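You operate a simulated robot arm through the tools that you are given. There is no shell and no other tool.

You run a simulated robot arm. Do the job below in one go: nothing can be reset, and whatever is moved stays where it is left.

## Task
Switch the box off, then clamp the earth lug under the brass nut.
Fine: loosen the nut, push the lug home, tighten the nut; the box stays off. Where these are worked on the way, their far stop is far enough and under half their travel is too little: brass nut.

The check looks at the end state, three seconds after you hand in, the way a careful person would. Anything else that was tipped, shoved, dropped, spilled or broken makes it a failure.

## Robot
A 7-joint arm with a two-finger parallel gripper, fixed in place. Base frame: the origin is at the foot of the arm, x ahead of it, y to its left, z up; the work surface is at about z = 74. Lengths are in cm, angles in degrees, forces in N, time in s.
Its first joint turns from -149.0 to 149.0 degrees. Payload 3.43 kg.
Tool frame: the origin (TCP) lies between the finger pads and is the grasp point; the fingertips stand 3 cm ahead of it; z points along the fingers, y is the line along which they close. The gripper opens to 9.4 cm. The fingers are 2.8 cm wide and 1 cm thick; the gripper's body (5 by 9.6 cm) begins 5.5 cm behind the TCP.
Orientation is that of the tool frame in the base frame, as [roll, pitch, yaw] about the fixed x, y, z axes, in that order (R = Rz(yaw) Ry(pitch) Rx(roll)). With the fingers straight down and closing along the base's y, the tool's x points along the base's -x, its y along +y and its z along -z.

## Interface
- The arm moves only by the tool send_rows. Its argument "series" is a list of rows, each a list of 7 numbers: the shift along the base's x, y, z in cm, then the turn, a rotation vector about the base's x, y, z in rad, then the opening in per cent of the stroke, from 0 (shut) to 100 (fully open). In form: [[tx, ty, tz, ax, ay, az, fingers], ...]. A call has 1 to 20 rows; each row shifts and turns the commanded pose from where the row before left it. Rows are played at 5 a second. More than 5 cm and 8.6 degrees between two rows, or a gripper value outside its range, and nothing of the call is played. Where a pose cannot be reached the arm comes as near as it can. A force on the tool above 40 N (or 10 N above the force at the start of the call, whichever is more), or a blocked arm, ends the call early, and 0.2 s more pass. The fingers move at their own pace (about 4.5 cm/s each) and stop on an object; they squeeze with about 36 N. The grip force told is the motor's: it shows also when the fingers shut on nothing. Time passes only in rows, and 0.2 s behind the last, so rows that do not move let the fingers close. It gives the time, the measured TCP pose, the force on the tool (base axes), the opening and the grip force at its end, in the units of the frame above (readings bear some noise), with the torque about the TCP (base axes, N m) and any sound that the robot's microphone picked up.
- Cameras (640 x 400 px; columns grow to the right, rows downward): "scene" is fixed at [38.91, 50.34, 133.01]; the picture's right is [-0.97, 0.25, 0.00], its down [0.06, 0.23, -0.97] and it looks along [-0.24, -0.94, -0.24] (base axes); focal length 376 px, centre (320, 200). "wrist" rides on the gripper at [7.6, 1.4, -10.2] in the tool frame; the picture's right is [-0.18, 0.98, 0.00], its down [-0.75, -0.14, -0.64] and it looks along [-0.63, -0.12, 0.77] (tool axes); focal length 243 px, centre (320, 200). There is no depth. A picture from a camera that has moved, and an enlarged one, comes with that camera's place and axes in the base frame and with its lens. The place of the scene camera against the robot may be out by one fixed shift of up to 1.8 cm in any direction.
- capture(camera): a new picture of that camera. The clock stands still meanwhile.
- inspect(camera, box): a new picture of the part [left, top, right, bottom] of that camera's present view, enlarged. The clock stands still meanwhile.
- job_done(): hands the job in; it is judged then, once.

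Places have to be worked out from the pictures, the camera data and where the tool is seen. Open the gripper and draw the arm clear of the work before you hand the job in, unless the task says otherwise.

The tools are called by a JSON object that holds its "name" and its "arguments". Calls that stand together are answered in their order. send_rows: Moves the arm, as the interface text tells. Its arguments: {"type":"object","properties":{"series":{"type":"array"}},"required":["series"]} The other tools are called the same way: capture (camera) takes a picture; inspect (camera, box) takes an enlarged picture of a part of a camera's view; job_done () hands the job in.

At the start:

```text
clock: 0.0
tcp_pos: [4.66, -71.04, 105.08]
orientation: [-180.0, -0.2, -179.9]
contact_force: [0.2, 0.0, 0.1]
moment: [-0.02, 0.04, 0.0]
opening: 9.4
grip_force: 0.0
```

scene: 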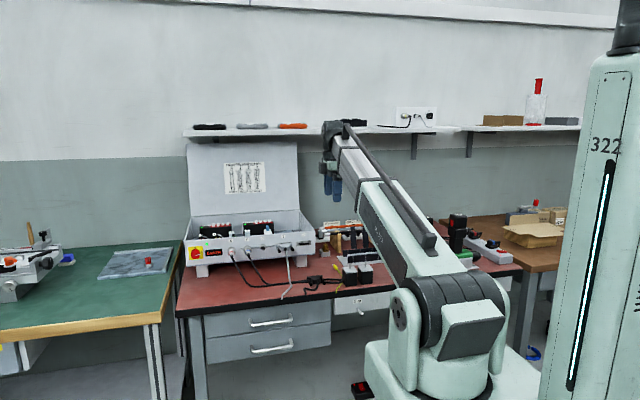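
wrist: 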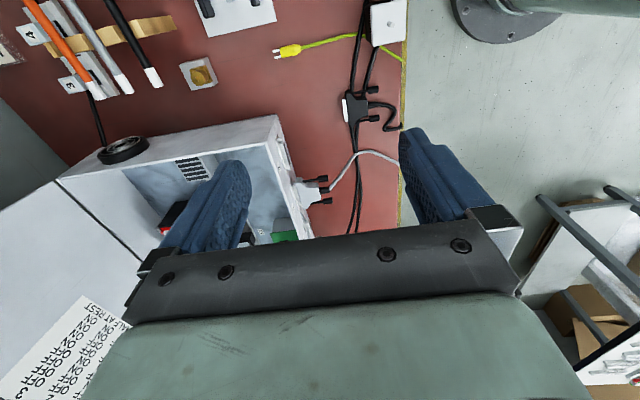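

I start by looking closely at the box, its switch and the surrounding bench in enlarged pictures. The box stands left of the arm's tip in the scene view, with a red/yellow switch at its front left.

{"name": "inspect", "arguments": {"camera": "scene", "box": [170, 200, 330, 300]}}

{"name": "inspect", "arguments": {"camera": "scene", "box": [300, 200, 460, 300]}}

{"name": "inspect", "arguments": {"camera": "scene", "box": [180, 130, 310, 211]}}

{"name": "inspect", "arguments": {"camera": "wrist", "box": [0, 0, 420, 262]}}

```text
4.00 times, centred on (250, 250) of scene
camera zoom: at [38.91, 50.34, 133.01], right [-0.97, 0.25, 0.0], down [0.06, 0.23, -0.97], along [-0.24, -0.94, -0.24], focal length 1504 px, centre (600, 0)
```

zoom: 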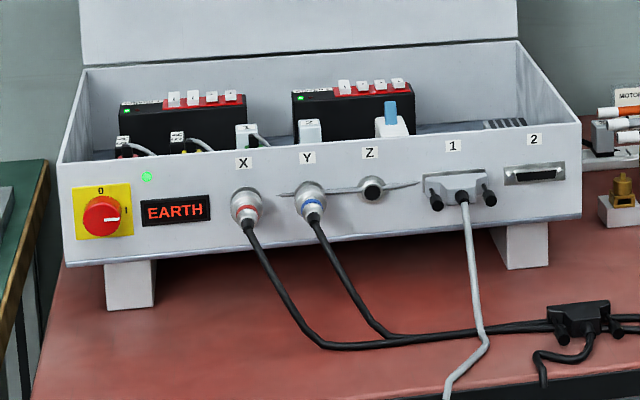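

```text
4.00 times, centred on (380, 250) of scene
camera zoom: at [38.91, 50.34, 133.01], right [-0.97, 0.25, 0.0], down [0.06, 0.23, -0.97], along [-0.24, -0.94, -0.24], focal length 1504 px, centre (80, 0)
```

zoom: 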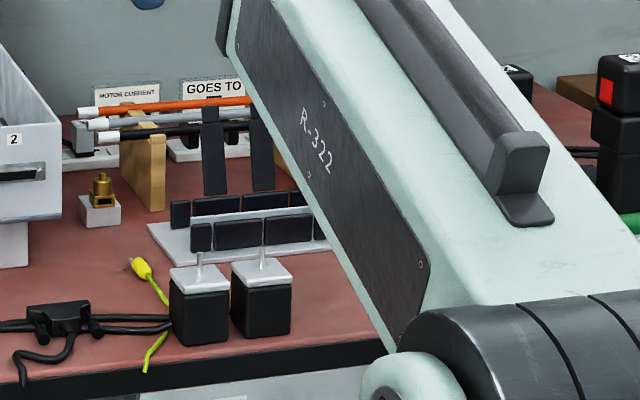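

```text
4.92 times, centred on (245, 170) of scene
camera zoom: at [38.91, 50.34, 133.01], right [-0.97, 0.25, 0.0], down [0.06, 0.23, -0.97], along [-0.24, -0.94, -0.24], focal length 1851 px, centre (689, 345)
```

zoom: 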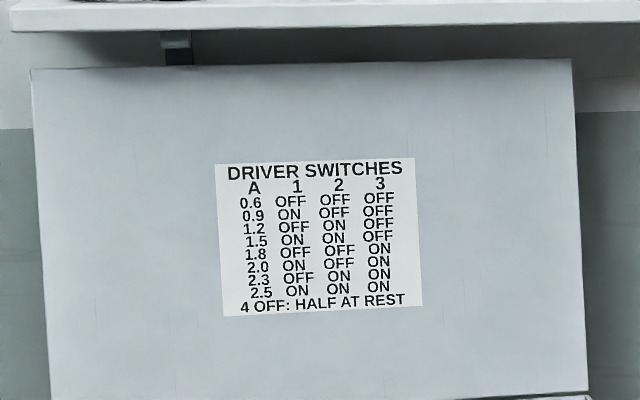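

```text
1.52 times, centred on (210, 131) of wrist
camera zoom: at [-2.88, -69.78, 115.41], right [0.18, 0.98, 0.0], down [0.75, -0.14, 0.64], along [0.63, -0.12, -0.77], focal length 370 px, centre (488, 305)
```

zoom: 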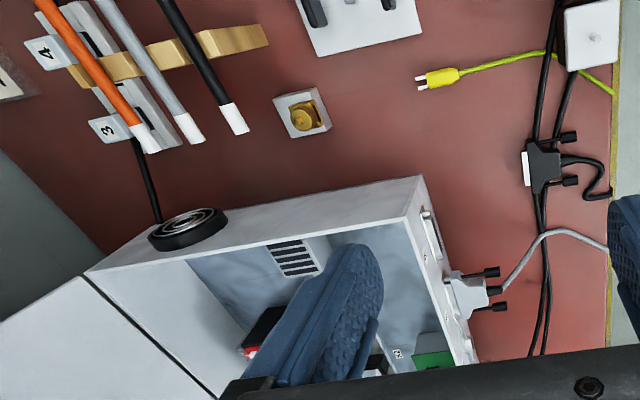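

The brass terminal sits on a small block at about (2, -87, 78) and the yellow earth lug lies on the bench at about (2, -75, 75). I take stronger enlargements of the nut, lug and switch before moving.

{"name": "inspect", "arguments": {"camera": "wrist", "box": [160, 45, 240, 95]}}

{"name": "inspect", "arguments": {"camera": "wrist", "box": [260, 10, 420, 110]}}

{"name": "inspect", "arguments": {"camera": "scene", "box": [180, 235, 228, 265]}}

{"name": "inspect", "arguments": {"camera": "scene", "box": [308, 235, 356, 265]}}

{"name": "inspect", "arguments": {"camera": "scene", "box": [320, 255, 384, 295]}}

```text
8.00 times, centred on (200, 70) of wrist
camera zoom: at [-2.88, -69.78, 115.41], right [0.18, 0.98, 0.0], down [0.75, -0.14, 0.64], along [0.63, -0.12, -0.77], focal length 1941 px, centre (1280, 1240)
```

zoom: 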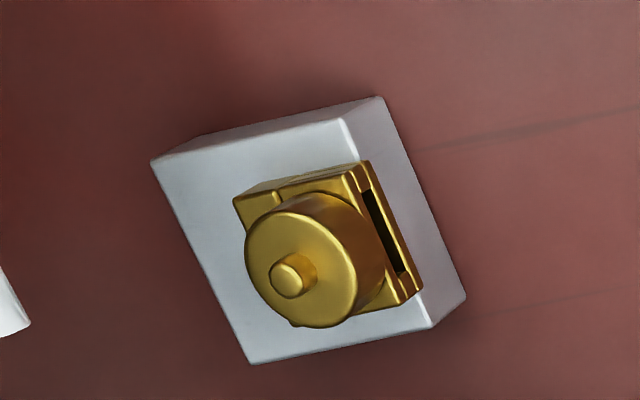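

```text
4.00 times, centred on (340, 60) of wrist
camera zoom: at [-2.88, -69.78, 115.41], right [0.18, 0.98, 0.0], down [0.75, -0.14, 0.64], along [0.63, -0.12, -0.77], focal length 970 px, centre (240, 760)
```

zoom: 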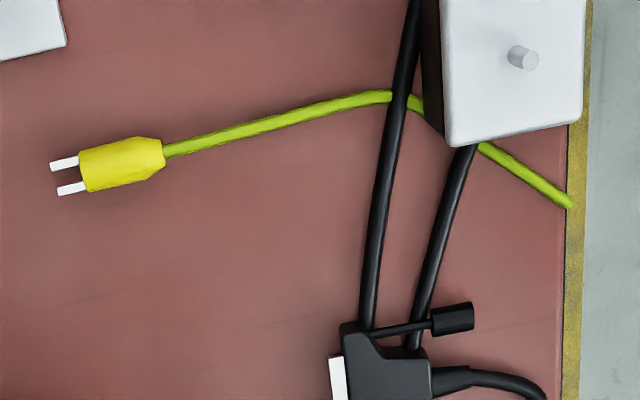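

```text
13.33 times, centred on (204, 250) of scene
camera zoom: at [38.91, 50.34, 133.01], right [-0.97, 0.25, 0.0], down [0.06, 0.23, -0.97], along [-0.24, -0.94, -0.24], focal length 5012 px, centre (1867, -467)
```

zoom: 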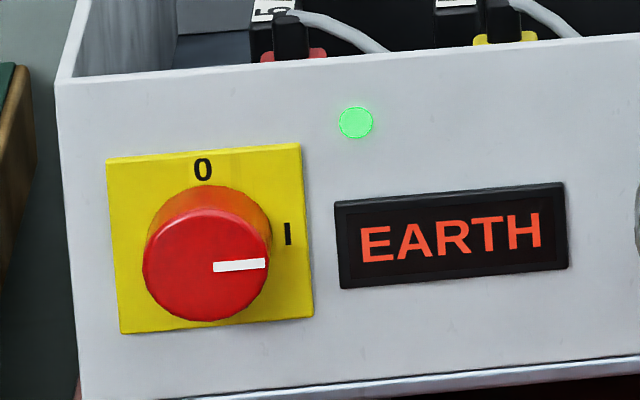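

```text
13.33 times, centred on (332, 250) of scene
camera zoom: at [38.91, 50.34, 133.01], right [-0.97, 0.25, 0.0], down [0.06, 0.23, -0.97], along [-0.24, -0.94, -0.24], focal length 5012 px, centre (160, -467)
```

zoom: 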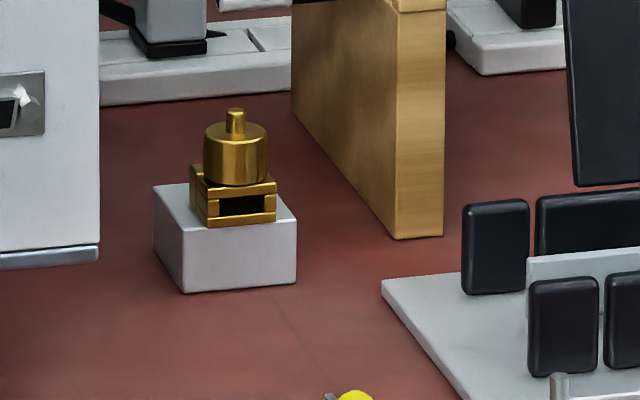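

```text
10.00 times, centred on (352, 275) of scene
camera zoom: at [38.91, 50.34, 133.01], right [-0.97, 0.25, 0.0], down [0.06, 0.23, -0.97], along [-0.24, -0.94, -0.24], focal length 3759 px, centre (0, -550)
```

zoom: 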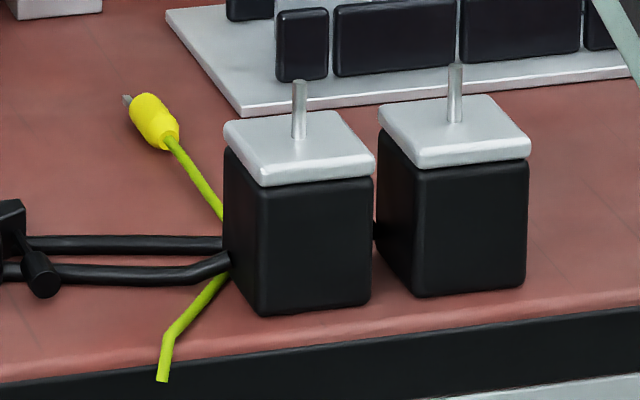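

The nut stands vertical with its slot facing the lug (+y), and the rotary switch points to I, with 0 a quarter turn counter-clockwise, at roughly (52, -76, 84). I first carry the open gripper high over to the front of the switch.

{"name": "send_rows", "arguments": {"series": [[4.3, 1.6, 0, 0, 0, 0, 100], [4.3, 1.6, 0, 0, 0, 0, 100], [4.3, 1.6, 0, 0, 0, 0, 100], [4.3, 1.6, 0, 0, 0, 0, 100], [4.3, 1.6, 0, 0, 0, 0, 100], [4.3, 1.6, 0, 0, 0, 0, 100], [4.3, 1.6, 0, 0, 0, 0, 100], [4.3, 1.6, 0, 0, 0, 0, 100], [4.3, 1.6, 0, 0, 0, 0, 100], [4.3, 1.6, 0, 0, 0, 0, 100]]}}

```text
clock: 2.2
tcp_pos: [47.69, -55.09, 105.19]
orientation: [-179.8, -0.1, 179.9]
contact_force: [0.8, -0.2, 0.3]
moment: [0.01, -0.04, 0.01]
opening: 9.38
grip_force: 0.0
```

The arm is in front of the box at (47.7, -55.1, 105). Now I tip the tool so that the fingers point along -y, coming down gently toward switch height at the same time.

{"name": "send_rows", "arguments": {"series": [[0.3, 0, -0.5, -0.1428, 0, 0, 100], [0.3, 0, -0.5, -0.1428, 0, 0, 100], [0.3, 0, -0.5, -0.1428, 0, 0, 100], [0.3, 0, -0.5, -0.1428, 0, 0, 100], [0.3, 0, -0.5, -0.1428, 0, 0, 100], [0.3, 0, -0.5, -0.1428, 0, 0, 100], [0.3, 0, -0.5, -0.1428, 0, 0, 100], [0.3, 0, -0.5, -0.1428, 0, 0, 100], [0.3, 0, -0.5, -0.1428, 0, 0, 100], [0.3, 0, -0.5, -0.1428, 0, 0, 100], [0.3, 0, -0.5, -0.1428, 0, 0, 100]]}}

```text
clock: 4.6
tcp_pos: [50.95, -55.18, 99.69]
orientation: [-89.9, 0.0, -180.0]
contact_force: [-0.5, 0.2, -0.7]
moment: [-0.01, 0.0, 0.01]
opening: 9.42
grip_force: 0.2
```

The tool now points along -y at (51, -55, 99.7). I take pictures to locate the switch from here.

{"name": "capture", "arguments": {"camera": "wrist"}}

{"name": "capture", "arguments": {"camera": "scene"}}

```text
taken
camera wrist: at [43.43, -44.98, 98.17], right [0.18, 0.0, -0.98], down [0.75, 0.64, 0.14], along [0.63, -0.77, 0.12], focal length 243 px, centre (320, 200)
```

wrist: 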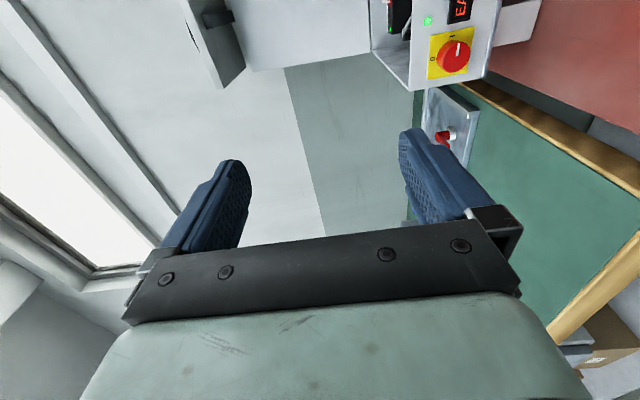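

```text
taken
```

scene: 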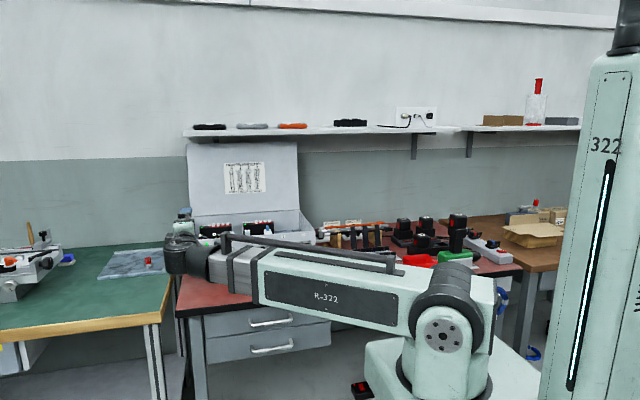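

The switch is visible in the wrist view at around pixel (453, 54). I enlarge it to get its centre more exactly.

{"name": "inspect", "arguments": {"camera": "wrist", "box": [400, 10, 496, 70]}}

{"name": "inspect", "arguments": {"camera": "wrist", "box": [360, 0, 552, 120]}}

```text
6.67 times, centred on (448, 40) of wrist
camera zoom: at [43.43, -44.98, 98.17], right [0.18, 0.0, -0.98], down [0.75, 0.64, 0.14], along [0.63, -0.77, 0.12], focal length 1618 px, centre (-533, 1267)
```

zoom: 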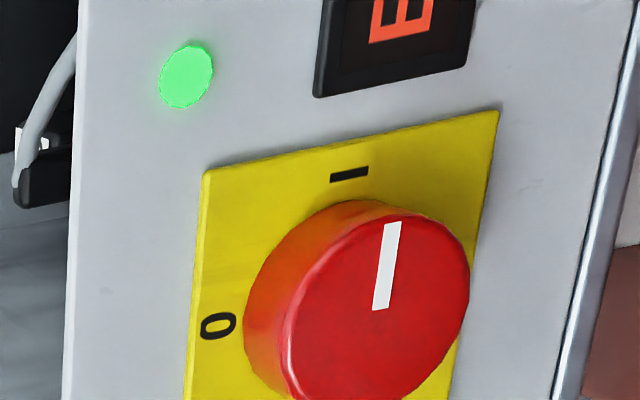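

```text
3.33 times, centred on (456, 60) of wrist
camera zoom: at [43.43, -44.98, 98.17], right [0.18, 0.0, -0.98], down [0.75, 0.64, 0.14], along [0.63, -0.77, 0.12], focal length 809 px, centre (-133, 667)
```

zoom: 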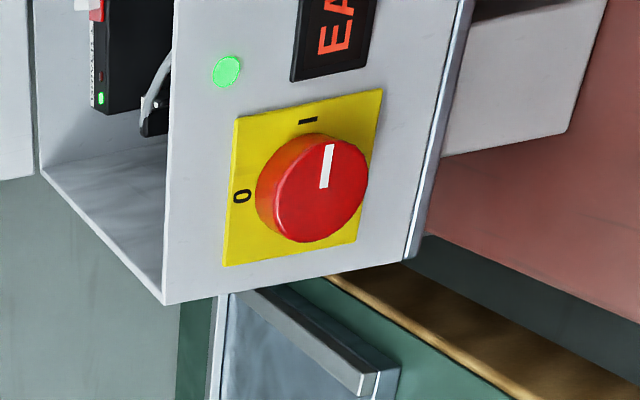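

The knob's centre works out to about (51.4, -76.5, 84). I lower the tool in front of it to z ≈ 84 with fingertips still some 10 cm away, then look again.

{"name": "send_rows", "arguments": {"series": [[0.1, -0.5, -2.6, 0, 0, 0, 100], [0.1, -0.5, -2.6, 0, 0, 0, 100], [0.1, -0.5, -2.6, 0, 0, 0, 100], [0.1, -0.5, -2.6, 0, 0, 0, 100], [0.1, -0.5, -2.6, 0, 0, 0, 100], [0.0, -0.5, -2.6, 0, 0, 0, 100]]}}

{"name": "capture", "arguments": {"camera": "wrist"}}

{"name": "capture", "arguments": {"camera": "scene"}}

```text
clock: 6.0
tcp_pos: [51.36, -58.16, 84.07]
orientation: [-90.0, 0.0, 179.9]
contact_force: [-0.3, 0.3, 0.5]
moment: [0.02, 0.0, -0.03]
opening: 9.41
grip_force: 0.0
```

```text
taken
camera wrist: at [43.91, -47.93, 82.58], right [0.18, 0.0, -0.98], down [0.75, 0.64, 0.14], along [0.63, -0.77, 0.12], focal length 243 px, centre (320, 200)
```

wrist: 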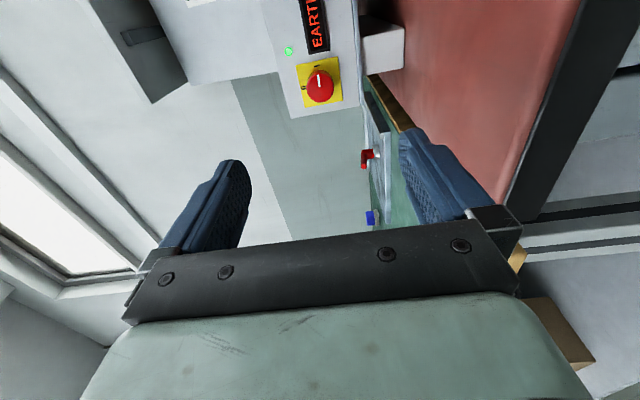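

```text
taken
```

scene: 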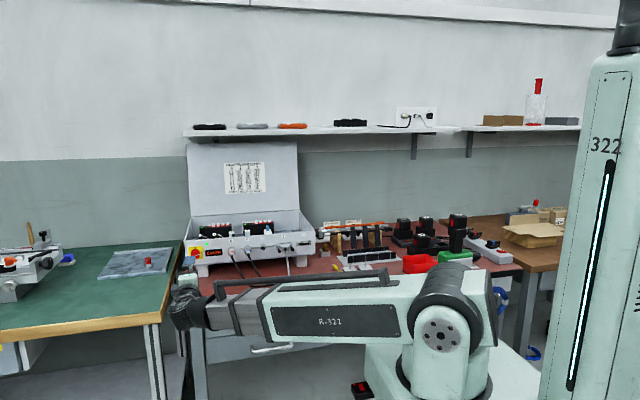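

{"name": "inspect", "arguments": {"camera": "wrist", "box": [280, 45, 360, 95]}}

```text
8.00 times, centred on (320, 70) of wrist
camera zoom: at [43.91, -47.93, 82.58], right [0.18, 0.0, -0.98], down [0.75, 0.64, 0.14], along [0.63, -0.77, 0.12], focal length 1941 px, centre (320, 1240)
```

zoom: 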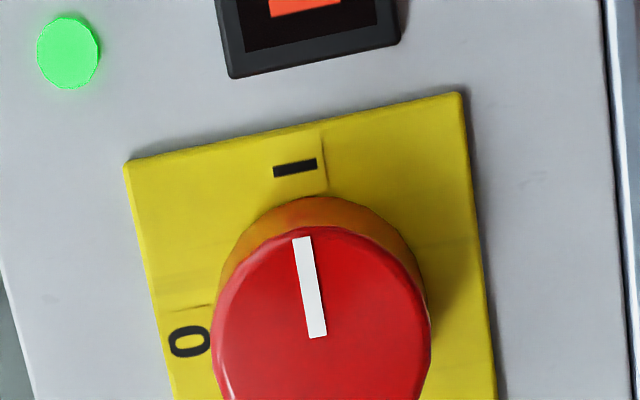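

From two views the knob's front face centre is at (51.4, -76.4, 84.0), about 3 cm across and 1.8 cm deep. I go in along -y with the fingers about 5 cm open, stopping with the fingertips just short of the yellow plate.

{"name": "send_rows", "arguments": {"series": [[0.06, -4, -0.1, 0, 0, 0, 55], [0, -4, 0, 0, 0, 0, 55], [0, -3.5, 0, 0, 0, 0, 55], [0, -2, 0, 0, 0, 0, 55], [0, -1, 0, 0, 0, 0, 55], [0, -0.5, 0, 0, 0, 0, 55]]}}

{"name": "capture", "arguments": {"camera": "wrist"}}

{"name": "capture", "arguments": {"camera": "scene"}}

```text
clock: 7.4
tcp_pos: [51.55, -73.15, 83.95]
orientation: [-90.0, 0.0, 180.0]
contact_force: [1.0, 0.8, -0.6]
moment: [0.04, -0.03, 0.04]
opening: 5.16
grip_force: 0.0
```

```text
taken
camera wrist: at [43.95, -63.0, 82.53], right [0.18, 0.0, -0.98], down [0.75, 0.64, 0.14], along [0.63, -0.77, 0.12], focal length 243 px, centre (320, 200)
```

wrist: 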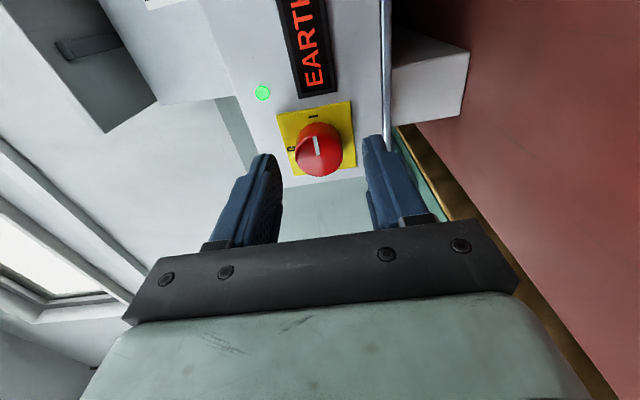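

```text
taken
```

scene: 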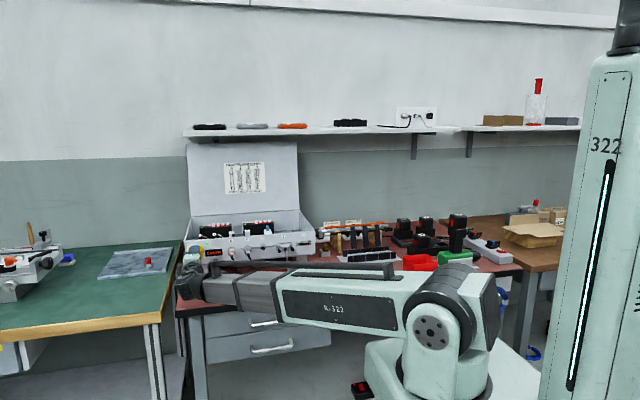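

The knob sits centred between the fingers. I advance another 1.5 cm and close.

{"name": "send_rows", "arguments": {"series": [[-0.1, -0.8, 0, 0, 0, 0, 55], [0, -0.7, 0, 0, 0, 0, 55], [0, 0, 0, 0, 0, 0, 40], [0, 0, 0, 0, 0, 0, 25], [0, 0, 0, 0, 0, 0, 10], [0, 0, 0, 0, 0, 0, 0], [0, 0, 0, 0, 0, 0, 0]]}}

{"name": "capture", "arguments": {"camera": "wrist"}}

```text
clock: 9.0
tcp_pos: [51.44, -74.7, 84.0]
orientation: [-89.9, 0.0, 179.9]
contact_force: [3.6, -4.5, 10.1]
moment: [0.08, 0.0, 0.02]
opening: 3.08
grip_force: 45.2
```

```text
taken
camera wrist: at [43.86, -64.49, 82.58], right [0.18, 0.0, -0.98], down [0.75, 0.64, 0.14], along [0.63, -0.77, 0.12], focal length 243 px, centre (320, 200)
```

wrist: 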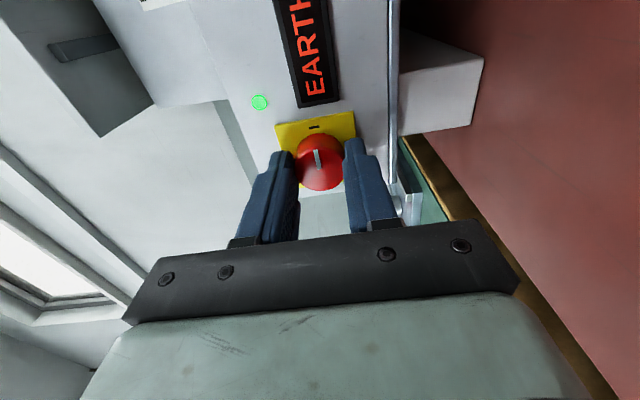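

The knob is gripped at 3.08 cm. I now turn it counter-clockwise (positive about +y), first about half way, with a small upward correction for the 10 N side load.

{"name": "send_rows", "arguments": {"series": [[0, 0, 0.08, 0, 0, 0, 0], [0, 0, 0, 0, 0.13, 0, 0], [0, 0, 0, 0, 0.13, 0, 0], [0, 0, 0, 0, 0.13, 0, 0], [0, 0, 0, 0, 0.13, 0, 0]]}}

{"name": "capture", "arguments": {"camera": "wrist"}}

```text
clock: 10.2
tcp_pos: [51.44, -74.65, 83.92]
orientation: [-89.9, -30.1, 179.8]
contact_force: [4.7, -10.0, 12.3]
moment: [0.37, -0.03, 0.2]
opening: 3.05
grip_force: 45.2
```

```text
taken
camera wrist: at [44.17, -64.49, 86.6], right [-0.33, 0.0, -0.94], down [0.72, 0.64, -0.26], along [0.61, -0.77, -0.21], focal length 243 px, centre (320, 200)
```

wrist: 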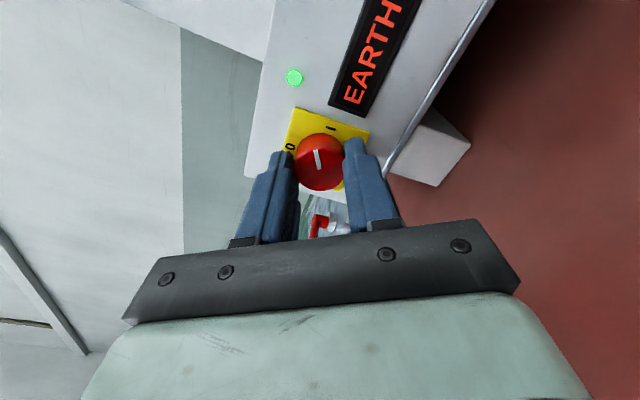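

The knob turns with the fingers: mark and gripper moved together about 30°. I carry on through the remaining 60°.

{"name": "send_rows", "arguments": {"series": [[0, 0, 0, 0, 0.13, 0, 0], [0, 0, 0, 0, 0.13, 0, 0], [0, 0, 0, 0, 0.13, 0, 0], [0, 0, 0, 0, 0.13, 0, 0], [0, 0, 0, 0, 0.13, 0, 0], [0, 0, 0, 0, 0.13, 0, 0], [0, 0, 0, 0, 0.13, 0, 0], [0, 0, 0, 0, 0.14, 0, 0]]}}

{"name": "capture", "arguments": {"camera": "wrist"}}

```text
clock: 12.0
tcp_pos: [51.52, -74.68, 83.97]
orientation: [52.3, -89.8, 37.9]
contact_force: [14.6, -24.1, 21.4]
moment: [-0.54, -0.16, -0.11]
opening: 3.06
grip_force: 44.9
```

```text
taken
camera wrist: at [50.11, -64.47, 91.66], right [-0.98, 0.0, -0.18], down [0.14, 0.64, -0.76], along [0.12, -0.77, -0.63], focal length 243 px, centre (320, 200)
```

wrist: 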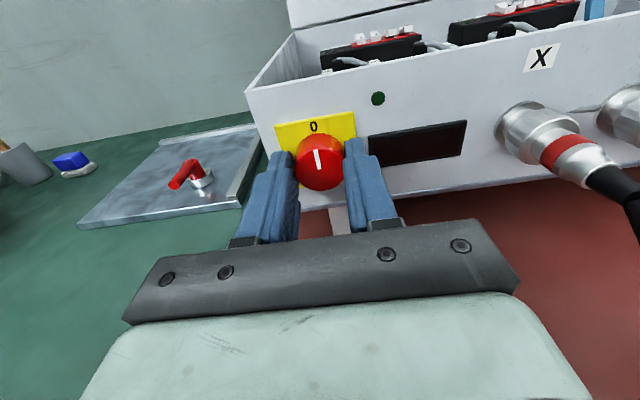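

The green lamp and EARTH display are dark and the mark points at 0: the box is off. I open the fingers and back straight out along +y.

{"name": "send_rows", "arguments": {"series": [[0, 0, 0, 0, 0, 0, 45], [0, 0, 0, 0, 0, 0, 55], [0, 0, 0, 0, 0, 0, 55], [0, 1, 0, 0, 0, 0, 55], [0, 2, 0, 0, 0, 0, 55], [0, 4, 0, 0, 0, 0, 55], [0, 4, 0, 0, 0, 0, 55], [0, 4, 0, 0, 0, 0, 55]]}}

{"name": "capture", "arguments": {"camera": "wrist"}}

{"name": "inspect", "arguments": {"camera": "wrist", "box": [240, 50, 400, 150]}}

{"name": "capture", "arguments": {"camera": "scene"}}

```text
clock: 13.8
tcp_pos: [51.45, -59.67, 84.09]
orientation: [-8.9, -89.9, 98.9]
contact_force: [0.1, -0.1, 0.1]
moment: [-0.01, 0.01, 0.01]
opening: 5.17
grip_force: 0.1
```

```text
taken
camera wrist: at [50.05, -49.43, 91.68], right [-0.98, 0.0, -0.18], down [0.14, 0.64, -0.75], along [0.12, -0.77, -0.63], focal length 243 px, centre (320, 200)
```

wrist: 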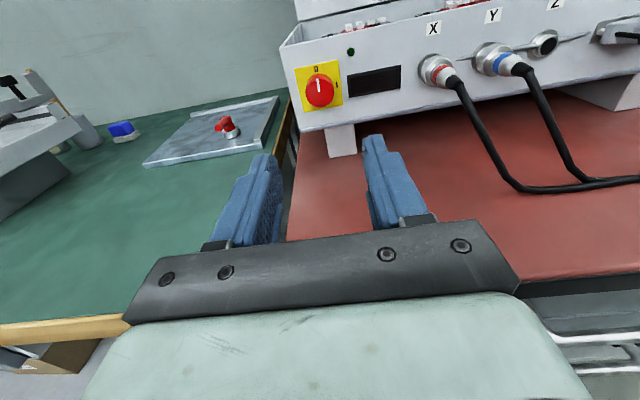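

```text
4.00 times, centred on (320, 100) of wrist
camera zoom: at [50.05, -49.43, 91.68], right [-0.98, 0.0, -0.18], down [0.14, 0.64, -0.75], along [0.12, -0.77, -0.63], focal length 970 px, centre (320, 600)
```

zoom: 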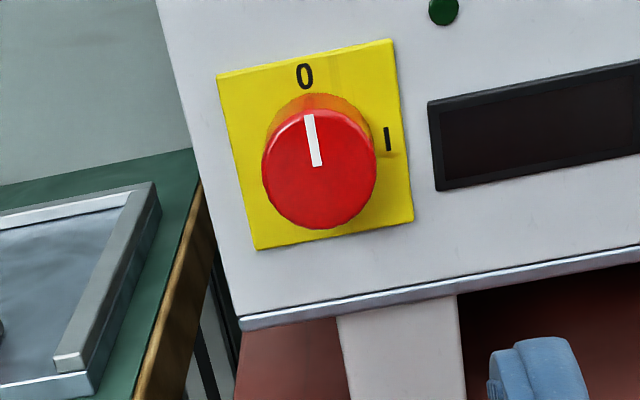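

```text
taken
```

scene: 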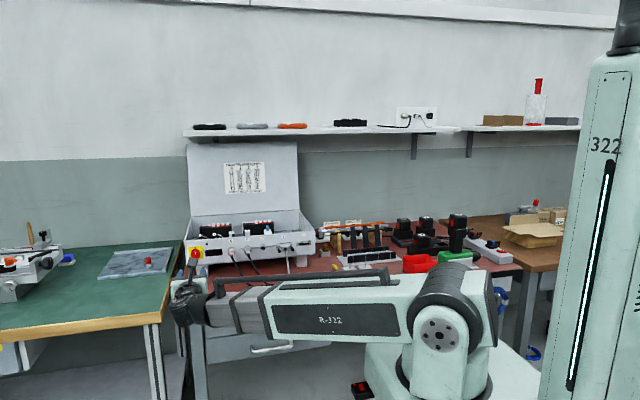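

The box is off and undisturbed. Next I raise the tool and tip it back to point down, on the way to the brass terminal.

{"name": "send_rows", "arguments": {"series": [[0, 0, 1.9, 0.1428, 0, 0, 100], [0, 0, 1.9, 0.1428, 0, 0, 100], [0, 0, 1.9, 0.1428, 0, 0, 100], [0, 0, 1.9, 0.1428, 0, 0, 100], [0, 0, 1.9, 0.1428, 0, 0, 100], [0, 0, 1.9, 0.1428, 0, 0, 100], [0, 0, 1.9, 0.1428, 0, 0, 100], [0, 0, 1.9, 0.1428, 0, 0, 100], [0, 0, 1.9, 0.1428, 0, 0, 100], [0, 0, 1.9, 0.1428, 0, 0, 100], [0, 0, 1.9, 0.1428, 0, 0, 100]]}}

```text
clock: 16.2
tcp_pos: [51.41, -59.64, 105.0]
orientation: [-179.9, 0.1, -90.1]
contact_force: [0.4, 1.0, -0.9]
moment: [-0.03, -0.01, 0.0]
opening: 9.39
grip_force: 0.0
```

The tool points down again at (51.4, -59.6, 105). I now travel back to the terminal's side while turning the wrist half a turn the other way, so the camera will sit on the +y side looking at the slot.

{"name": "send_rows", "arguments": {"series": [[-2.45, -0.8, 0, 0, 0, -0.14, 100], [-2.45, -0.8, 0, 0, 0, -0.14, 100], [-2.45, -0.8, 0, 0, 0, -0.14, 100], [-2.45, -0.8, 0, 0, 0, -0.14, 100], [-2.45, -0.8, 0, 0, 0, -0.14, 100], [-2.45, -0.8, 0, 0, 0, -0.14, 100], [-2.45, -0.8, 0, 0, 0, -0.14, 100], [-2.45, -0.8, 0, 0, 0, -0.14, 100], [-2.45, -0.8, 0, 0, 0, -0.14, 100], [-2.45, -0.8, 0, 0, 0, -0.14, 100], [-2.45, -0.8, 0, 0, 0, -0.14, 100], [-2.45, -0.8, 0, 0, 0, -0.14, 100], [-2.45, -0.8, 0, 0, 0, -0.14, 100], [-2.45, -0.8, 0, 0, 0, -0.14, 100], [-2.45, -0.8, 0, 0, 0, -0.14, 100], [-2.45, -0.8, 0, 0, 0, -0.14, 100], [-2.45, -0.8, 0, 0, 0, -0.14, 100], [-2.45, -0.8, 0, 0, 0, -0.14, 100], [-2.45, -0.8, 0, 0, 0, -0.14, 100], [-2.45, -0.8, 0, 0, 0, -0.14, 100]]}}

```text
clock: 20.4
tcp_pos: [2.31, -75.56, 105.04]
orientation: [180.0, -0.1, 109.3]
contact_force: [0.0, 0.6, 0.0]
moment: [-0.01, -0.01, 0.02]
opening: 9.41
grip_force: 0.1
```

Yaw is now 109°; I turn the remaining 19° to have the camera straight on the +y side, move a little back, and look.

{"name": "send_rows", "arguments": {"series": [[0, -1, -1, 0, 0, -0.112, 100], [0, -1, -1, 0, 0, -0.112, 100], [0, -1, -1, 0, 0, -0.113, 100]]}}

{"name": "capture", "arguments": {"camera": "wrist"}}

{"name": "capture", "arguments": {"camera": "scene"}}

```text
clock: 21.2
tcp_pos: [2.47, -78.8, 101.89]
orientation: [-180.0, 0.0, 90.1]
contact_force: [0.0, -0.6, 0.2]
moment: [0.01, -0.01, 0.02]
opening: 9.39
grip_force: 0.0
```

```text
taken
camera wrist: at [3.89, -71.17, 112.2], right [0.98, -0.18, 0.0], down [-0.14, -0.75, 0.64], along [-0.12, -0.63, -0.77], focal length 243 px, centre (320, 200)
```

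wrist: 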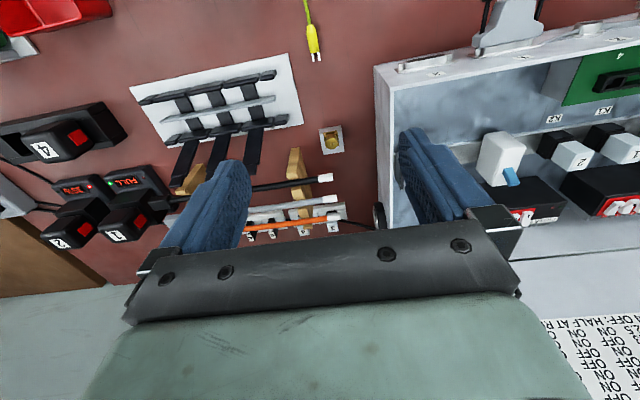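

```text
taken
```

scene: 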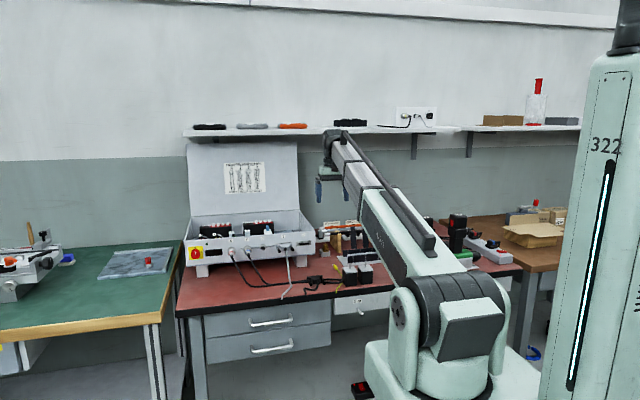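

The wrist turn is fine and the terminal, lug, rods and box wall are all in view. I enlarge those parts to measure them.

{"name": "inspect", "arguments": {"camera": "wrist", "box": [301, 120, 365, 160]}}

{"name": "inspect", "arguments": {"camera": "wrist", "box": [280, 0, 376, 60]}}

{"name": "inspect", "arguments": {"camera": "wrist", "box": [240, 110, 432, 230]}}

```text
10.00 times, centred on (333, 140) of wrist
camera zoom: at [3.89, -71.17, 112.2], right [0.98, -0.18, 0.0], down [-0.14, -0.75, 0.64], along [-0.12, -0.63, -0.77], focal length 2426 px, centre (190, 800)
```

zoom: 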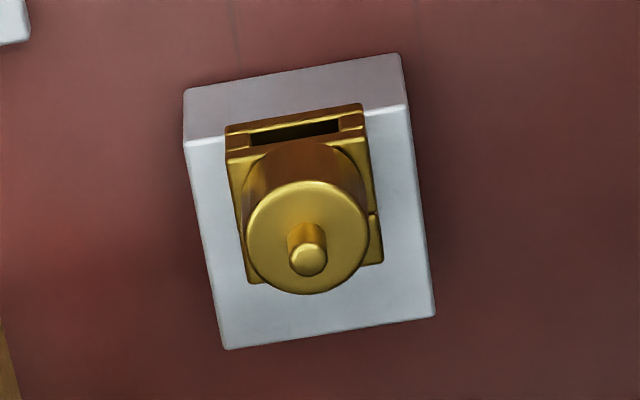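

```text
6.67 times, centred on (328, 30) of wrist
camera zoom: at [3.89, -71.17, 112.2], right [0.98, -0.18, 0.0], down [-0.14, -0.75, 0.64], along [-0.12, -0.63, -0.77], focal length 1618 px, centre (267, 1333)
```

zoom: 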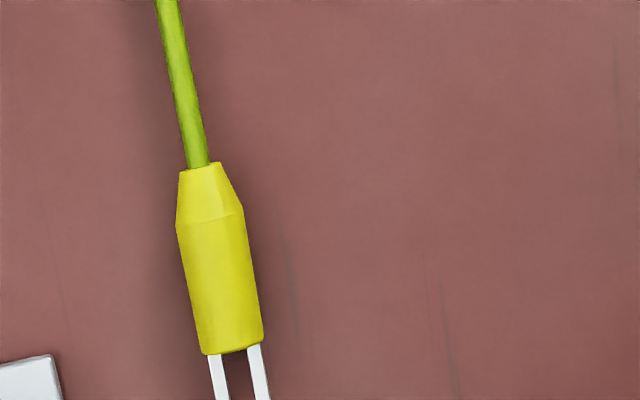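

```text
3.33 times, centred on (336, 170) of wrist
camera zoom: at [3.89, -71.17, 112.2], right [0.98, -0.18, 0.0], down [-0.14, -0.75, 0.64], along [-0.12, -0.63, -0.77], focal length 809 px, centre (267, 300)
```

zoom: 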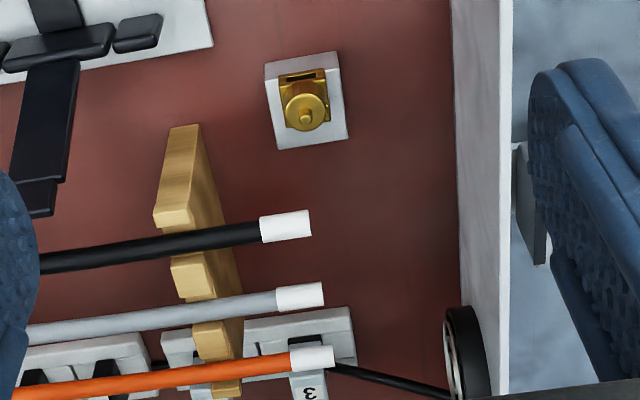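

Combining both wrist views puts the nut's top centre at (2.56, -87.9, 79.2), about 1.9 cm across, with the black rod's tip near (2, -92.3, 81.7) and the box wall at x ≈ 9.4. I go to a hover above the nut with the fingers 4 cm open.

{"name": "send_rows", "arguments": {"series": [[0.03, -3, -1, 0, 0, 0, 42], [0.03, -3, -2, 0, 0, 0, 42], [0.03, -3, -3, 0, 0, 0, 42], [0, -0.1, -3, 0, 0, 0, 42], [0, 0, -3, 0, 0, 0, 42]]}}

{"name": "capture", "arguments": {"camera": "wrist"}}

{"name": "inspect", "arguments": {"camera": "wrist", "box": [240, 100, 400, 200]}}

{"name": "inspect", "arguments": {"camera": "scene", "box": [300, 200, 380, 250]}}

```text
clock: 22.4
tcp_pos: [2.53, -87.71, 89.86]
orientation: [180.0, -0.1, 90.2]
contact_force: [0.3, -0.4, 0.5]
moment: [-0.01, 0.02, 0.0]
opening: 3.95
grip_force: 0.0
```

```text
taken
camera wrist: at [4.0, -80.19, 100.15], right [0.98, -0.18, 0.0], down [-0.14, -0.76, 0.64], along [-0.12, -0.63, -0.77], focal length 243 px, centre (320, 200)
```

wrist: 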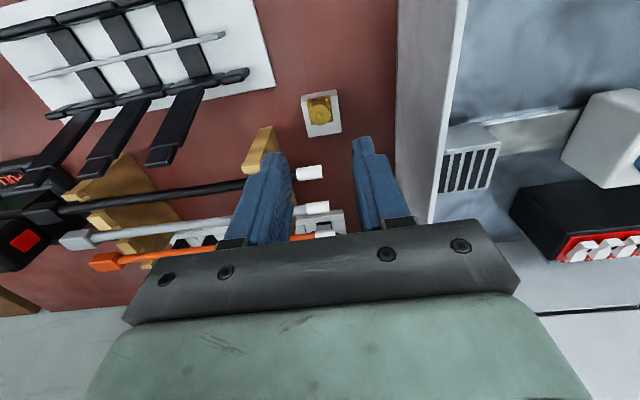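

```text
4.00 times, centred on (320, 150) of wrist
camera zoom: at [4.0, -80.19, 100.15], right [0.98, -0.18, 0.0], down [-0.14, -0.76, 0.64], along [-0.12, -0.63, -0.77], focal length 970 px, centre (320, 400)
```

zoom: 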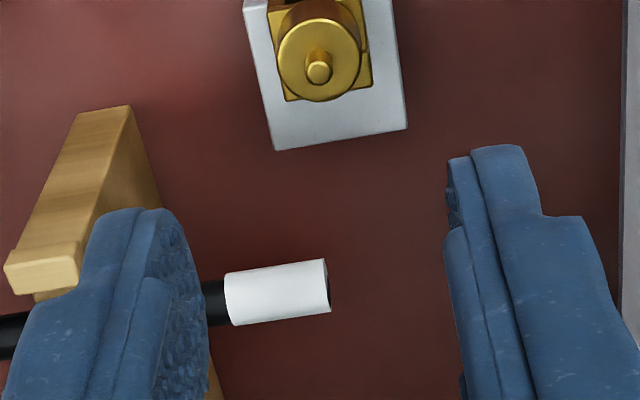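

```text
8.00 times, centred on (340, 225) of scene
camera zoom: at [38.91, 50.34, 133.01], right [-0.97, 0.25, 0.0], down [0.06, 0.23, -0.97], along [-0.24, -0.94, -0.24], focal length 3007 px, centre (160, 0)
```

zoom: 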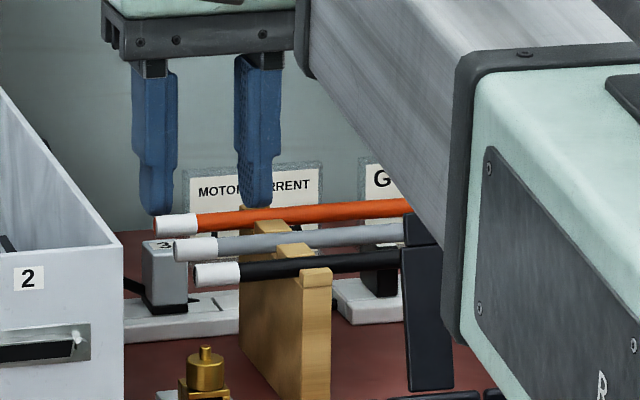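

The fingers straddle the nut's column in the scene view too. Before descending I check the whole arm's clearance in the full scene view.

{"name": "capture", "arguments": {"camera": "scene"}}

{"name": "inspect", "arguments": {"camera": "scene", "box": [300, 100, 492, 220]}}

{"name": "inspect", "arguments": {"camera": "scene", "box": [300, 210, 460, 310]}}

```text
taken
```

scene: 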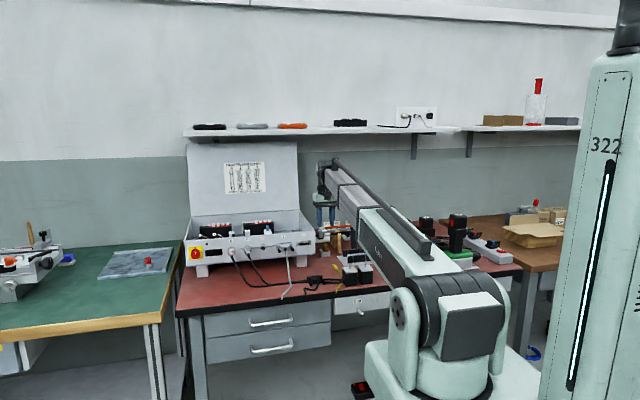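

```text
3.33 times, centred on (396, 160) of scene
camera zoom: at [38.91, 50.34, 133.01], right [-0.97, 0.25, 0.0], down [0.06, 0.23, -0.97], along [-0.24, -0.94, -0.24], focal length 1253 px, centre (67, 333)
```

zoom: 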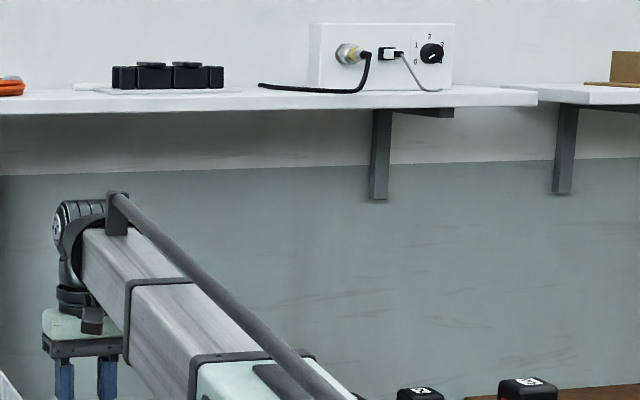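

```text
4.00 times, centred on (380, 260) of scene
camera zoom: at [38.91, 50.34, 133.01], right [-0.97, 0.25, 0.0], down [0.06, 0.23, -0.97], along [-0.24, -0.94, -0.24], focal length 1504 px, centre (80, -40)
```

zoom: 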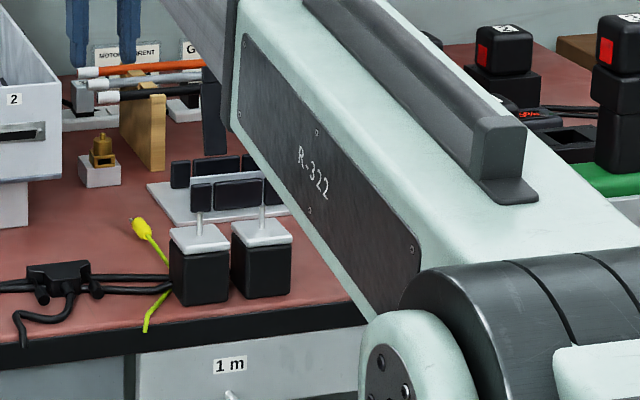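

Clearances look fine; from this height the nut's axis is at (2.56, -87.95). I descend until the fingertips are about 2 mm above the clamp body, at TCP z ≈ 81.

{"name": "send_rows", "arguments": {"series": [[0.03, -0.15, -2.5, 0, 0, 0, 42], [0, 0, -2.5, 0, 0, 0, 42], [0, 0, -2, 0, 0, 0, 42], [0, 0, -1, 0, 0, 0, 42], [0, 0, -0.5, 0, 0, 0, 42]]}}

{"name": "capture", "arguments": {"camera": "wrist"}}

{"name": "inspect", "arguments": {"camera": "scene", "box": [300, 220, 364, 260]}}

{"name": "inspect", "arguments": {"camera": "wrist", "box": [240, 120, 400, 220]}}

```text
clock: 23.6
tcp_pos: [2.6, -87.83, 81.28]
orientation: [-180.0, -0.1, 90.4]
contact_force: [0.7, 0.2, -0.3]
moment: [0.0, 0.01, 0.01]
opening: 3.95
grip_force: 0.0
```

```text
taken
camera wrist: at [4.01, -80.32, 91.64], right [0.98, -0.18, 0.0], down [-0.14, -0.76, 0.64], along [-0.12, -0.63, -0.77], focal length 243 px, centre (320, 200)
```

wrist: 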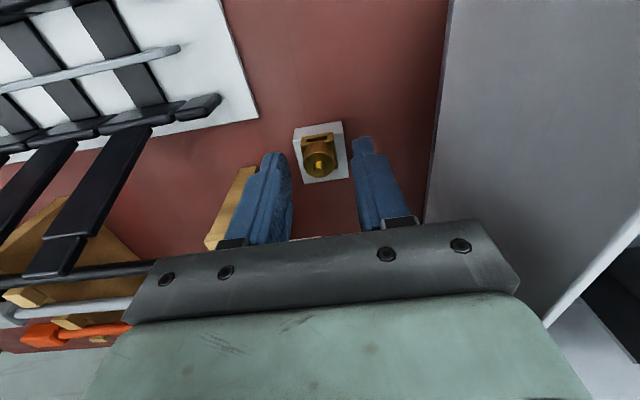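

```text
10.00 times, centred on (332, 240) of scene
camera zoom: at [38.91, 50.34, 133.01], right [-0.97, 0.25, 0.0], down [0.06, 0.23, -0.97], along [-0.24, -0.94, -0.24], focal length 3759 px, centre (200, -200)
```

zoom: 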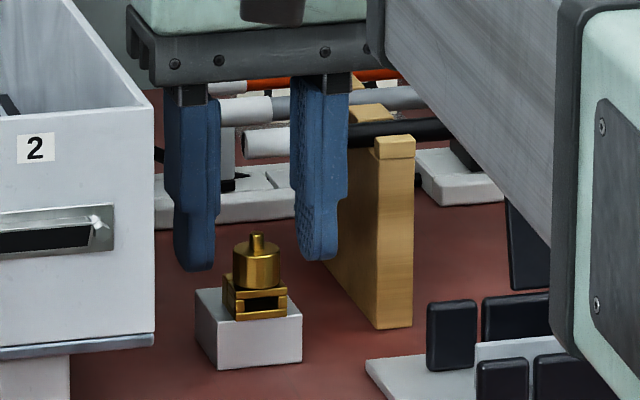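

```text
4.00 times, centred on (320, 170) of wrist
camera zoom: at [4.01, -80.32, 91.64], right [0.98, -0.18, 0.0], down [-0.14, -0.76, 0.64], along [-0.12, -0.63, -0.77], focal length 970 px, centre (320, 320)
```

zoom: 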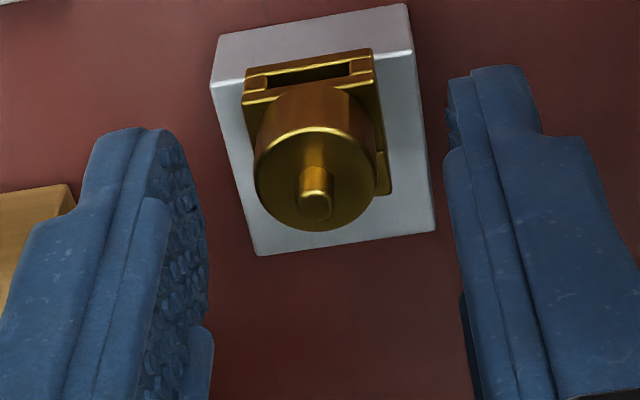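

The fingers straddle the nut evenly and its axis reads (2.55, -87.9). I lower 0.3 cm more and close on the nut.

{"name": "send_rows", "arguments": {"series": [[-0.03, -0.05, -0.3, 0, 0, 0, 42], [0, 0, 0, 0, 0, 0, 30], [0, 0, 0, 0, 0, 0, 15], [0, 0, 0, 0, 0, 0, 0], [0, 0, 0, 0, 0, 0, 0], [0, 0, 0, 0, 0, 0, 0]]}}

{"name": "inspect", "arguments": {"camera": "wrist", "box": [240, 120, 400, 220]}}

{"name": "inspect", "arguments": {"camera": "scene", "box": [308, 235, 356, 265]}}

```text
clock: 25.0
tcp_pos: [2.54, -87.96, 81.19]
orientation: [-179.9, 0.0, 90.3]
contact_force: [-6.0, -0.2, -2.2]
moment: [-0.13, -0.05, -0.01]
opening: 1.85
grip_force: 45.0
```

```text
4.00 times, centred on (320, 170) of wrist
camera zoom: at [3.93, -80.39, 91.38], right [0.98, -0.18, 0.0], down [-0.14, -0.76, 0.64], along [-0.12, -0.63, -0.77], focal length 970 px, centre (320, 320)
```

zoom: 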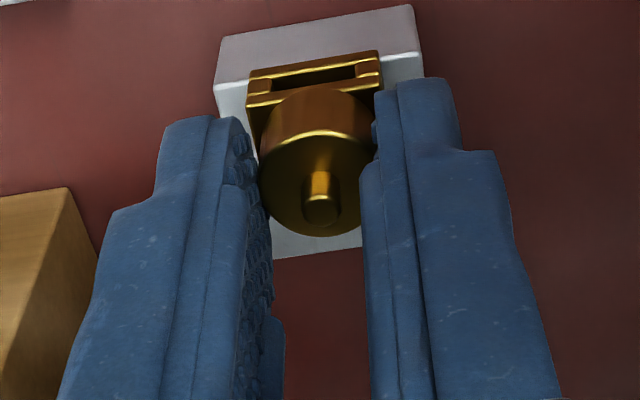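

```text
13.33 times, centred on (332, 250) of scene
camera zoom: at [38.91, 50.34, 133.01], right [-0.97, 0.25, 0.0], down [0.06, 0.23, -0.97], along [-0.24, -0.94, -0.24], focal length 5012 px, centre (160, -467)
```

zoom: 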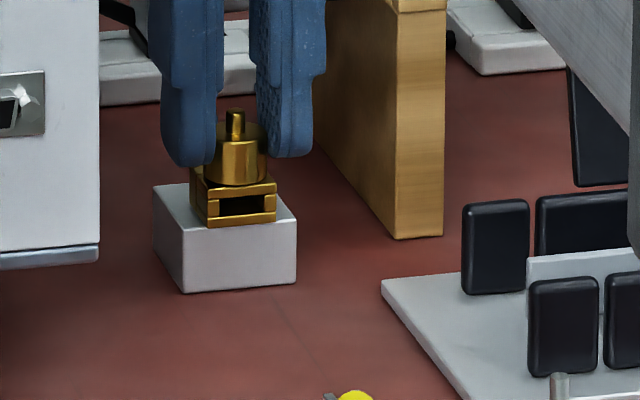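

The nut is held at 1.85 cm. I start loosening: counter-clockwise seen from above (+z), 45° first, and check that only the nut turns.

{"name": "send_rows", "arguments": {"series": [[0, 0, 0, 0, 0, 0.13, 0], [0, 0, 0, 0, 0, 0.13, 0], [0, 0, 0, 0, 0, 0.13, 0], [0, 0, 0, 0, 0, 0.13, 0], [0, 0, 0, 0, 0, 0.13, 0], [0, 0, 0, 0, 0, 0.13, 0]]}}

{"name": "inspect", "arguments": {"camera": "wrist", "box": [240, 120, 400, 220]}}

{"name": "inspect", "arguments": {"camera": "scene", "box": [308, 235, 356, 265]}}

```text
clock: 26.4
tcp_pos: [2.38, -87.98, 81.0]
orientation: [179.9, -0.1, 135.2]
contact_force: [-14.8, 2.8, -5.0]
moment: [-0.21, -0.2, -0.03]
opening: 1.84
grip_force: 45.3
```

```text
4.00 times, centred on (320, 170) of wrist
camera zoom: at [-1.89, -81.65, 91.39], right [0.82, 0.57, 0.0], down [0.44, -0.63, 0.64], along [0.36, -0.53, -0.77], focal length 970 px, centre (320, 320)
```

zoom: 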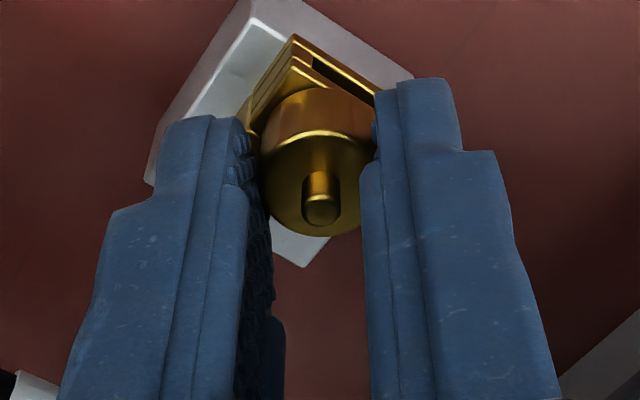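

```text
13.33 times, centred on (332, 250) of scene
camera zoom: at [38.91, 50.34, 133.01], right [-0.97, 0.25, 0.0], down [0.06, 0.23, -0.97], along [-0.24, -0.94, -0.24], focal length 5012 px, centre (160, -467)
```

zoom: 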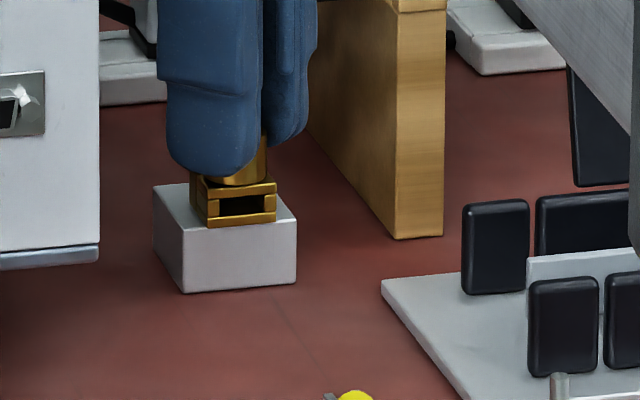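

The block stayed put and the nut turns easily. There is a -15 N side load in x, so I ease the tool by -0.1 cm in x while turning on.

{"name": "send_rows", "arguments": {"series": [[-0.1, 0, 0, 0, 0, 0.13, 0], [0, 0, 0, 0, 0, 0.13, 0], [0, 0, 0, 0, 0, 0.13, 0], [0, 0, 0, 0, 0, 0.13, 0], [0, 0, 0, 0, 0, 0.13, 0], [0, 0, 0, 0, 0, 0.13, 0]]}}

{"name": "inspect", "arguments": {"camera": "scene", "box": [308, 235, 356, 265]}}

{"name": "capture", "arguments": {"camera": "wrist"}}

```text
clock: 27.8
tcp_pos: [2.49, -87.95, 81.08]
orientation: [-179.9, -0.1, 179.8]
contact_force: [-9.1, -5.8, -3.0]
moment: [-0.04, 0.74, -0.03]
opening: 1.88
grip_force: 44.6
```

```text
13.33 times, centred on (332, 250) of scene
camera zoom: at [38.91, 50.34, 133.01], right [-0.97, 0.25, 0.0], down [0.06, 0.23, -0.97], along [-0.24, -0.94, -0.24], focal length 5012 px, centre (160, -467)
```

zoom: 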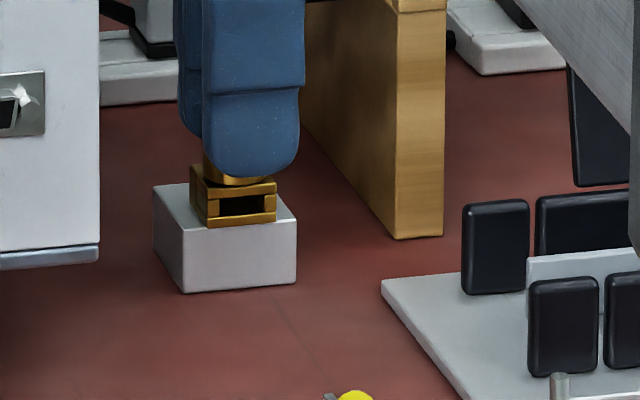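

```text
taken
camera wrist: at [-5.15, -86.6, 91.38], right [0.19, 0.98, 0.0], down [0.75, -0.14, 0.64], along [0.63, -0.12, -0.77], focal length 243 px, centre (320, 200)
```

wrist: 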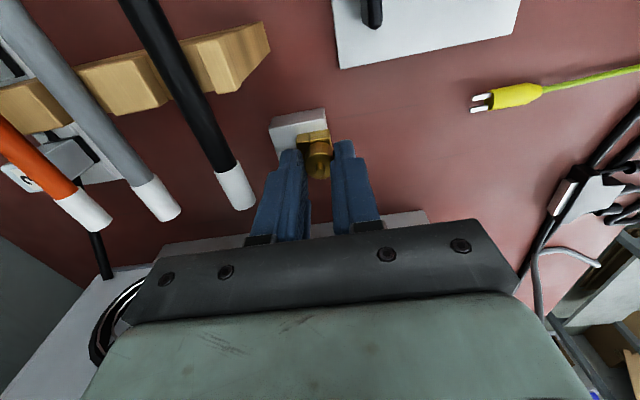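

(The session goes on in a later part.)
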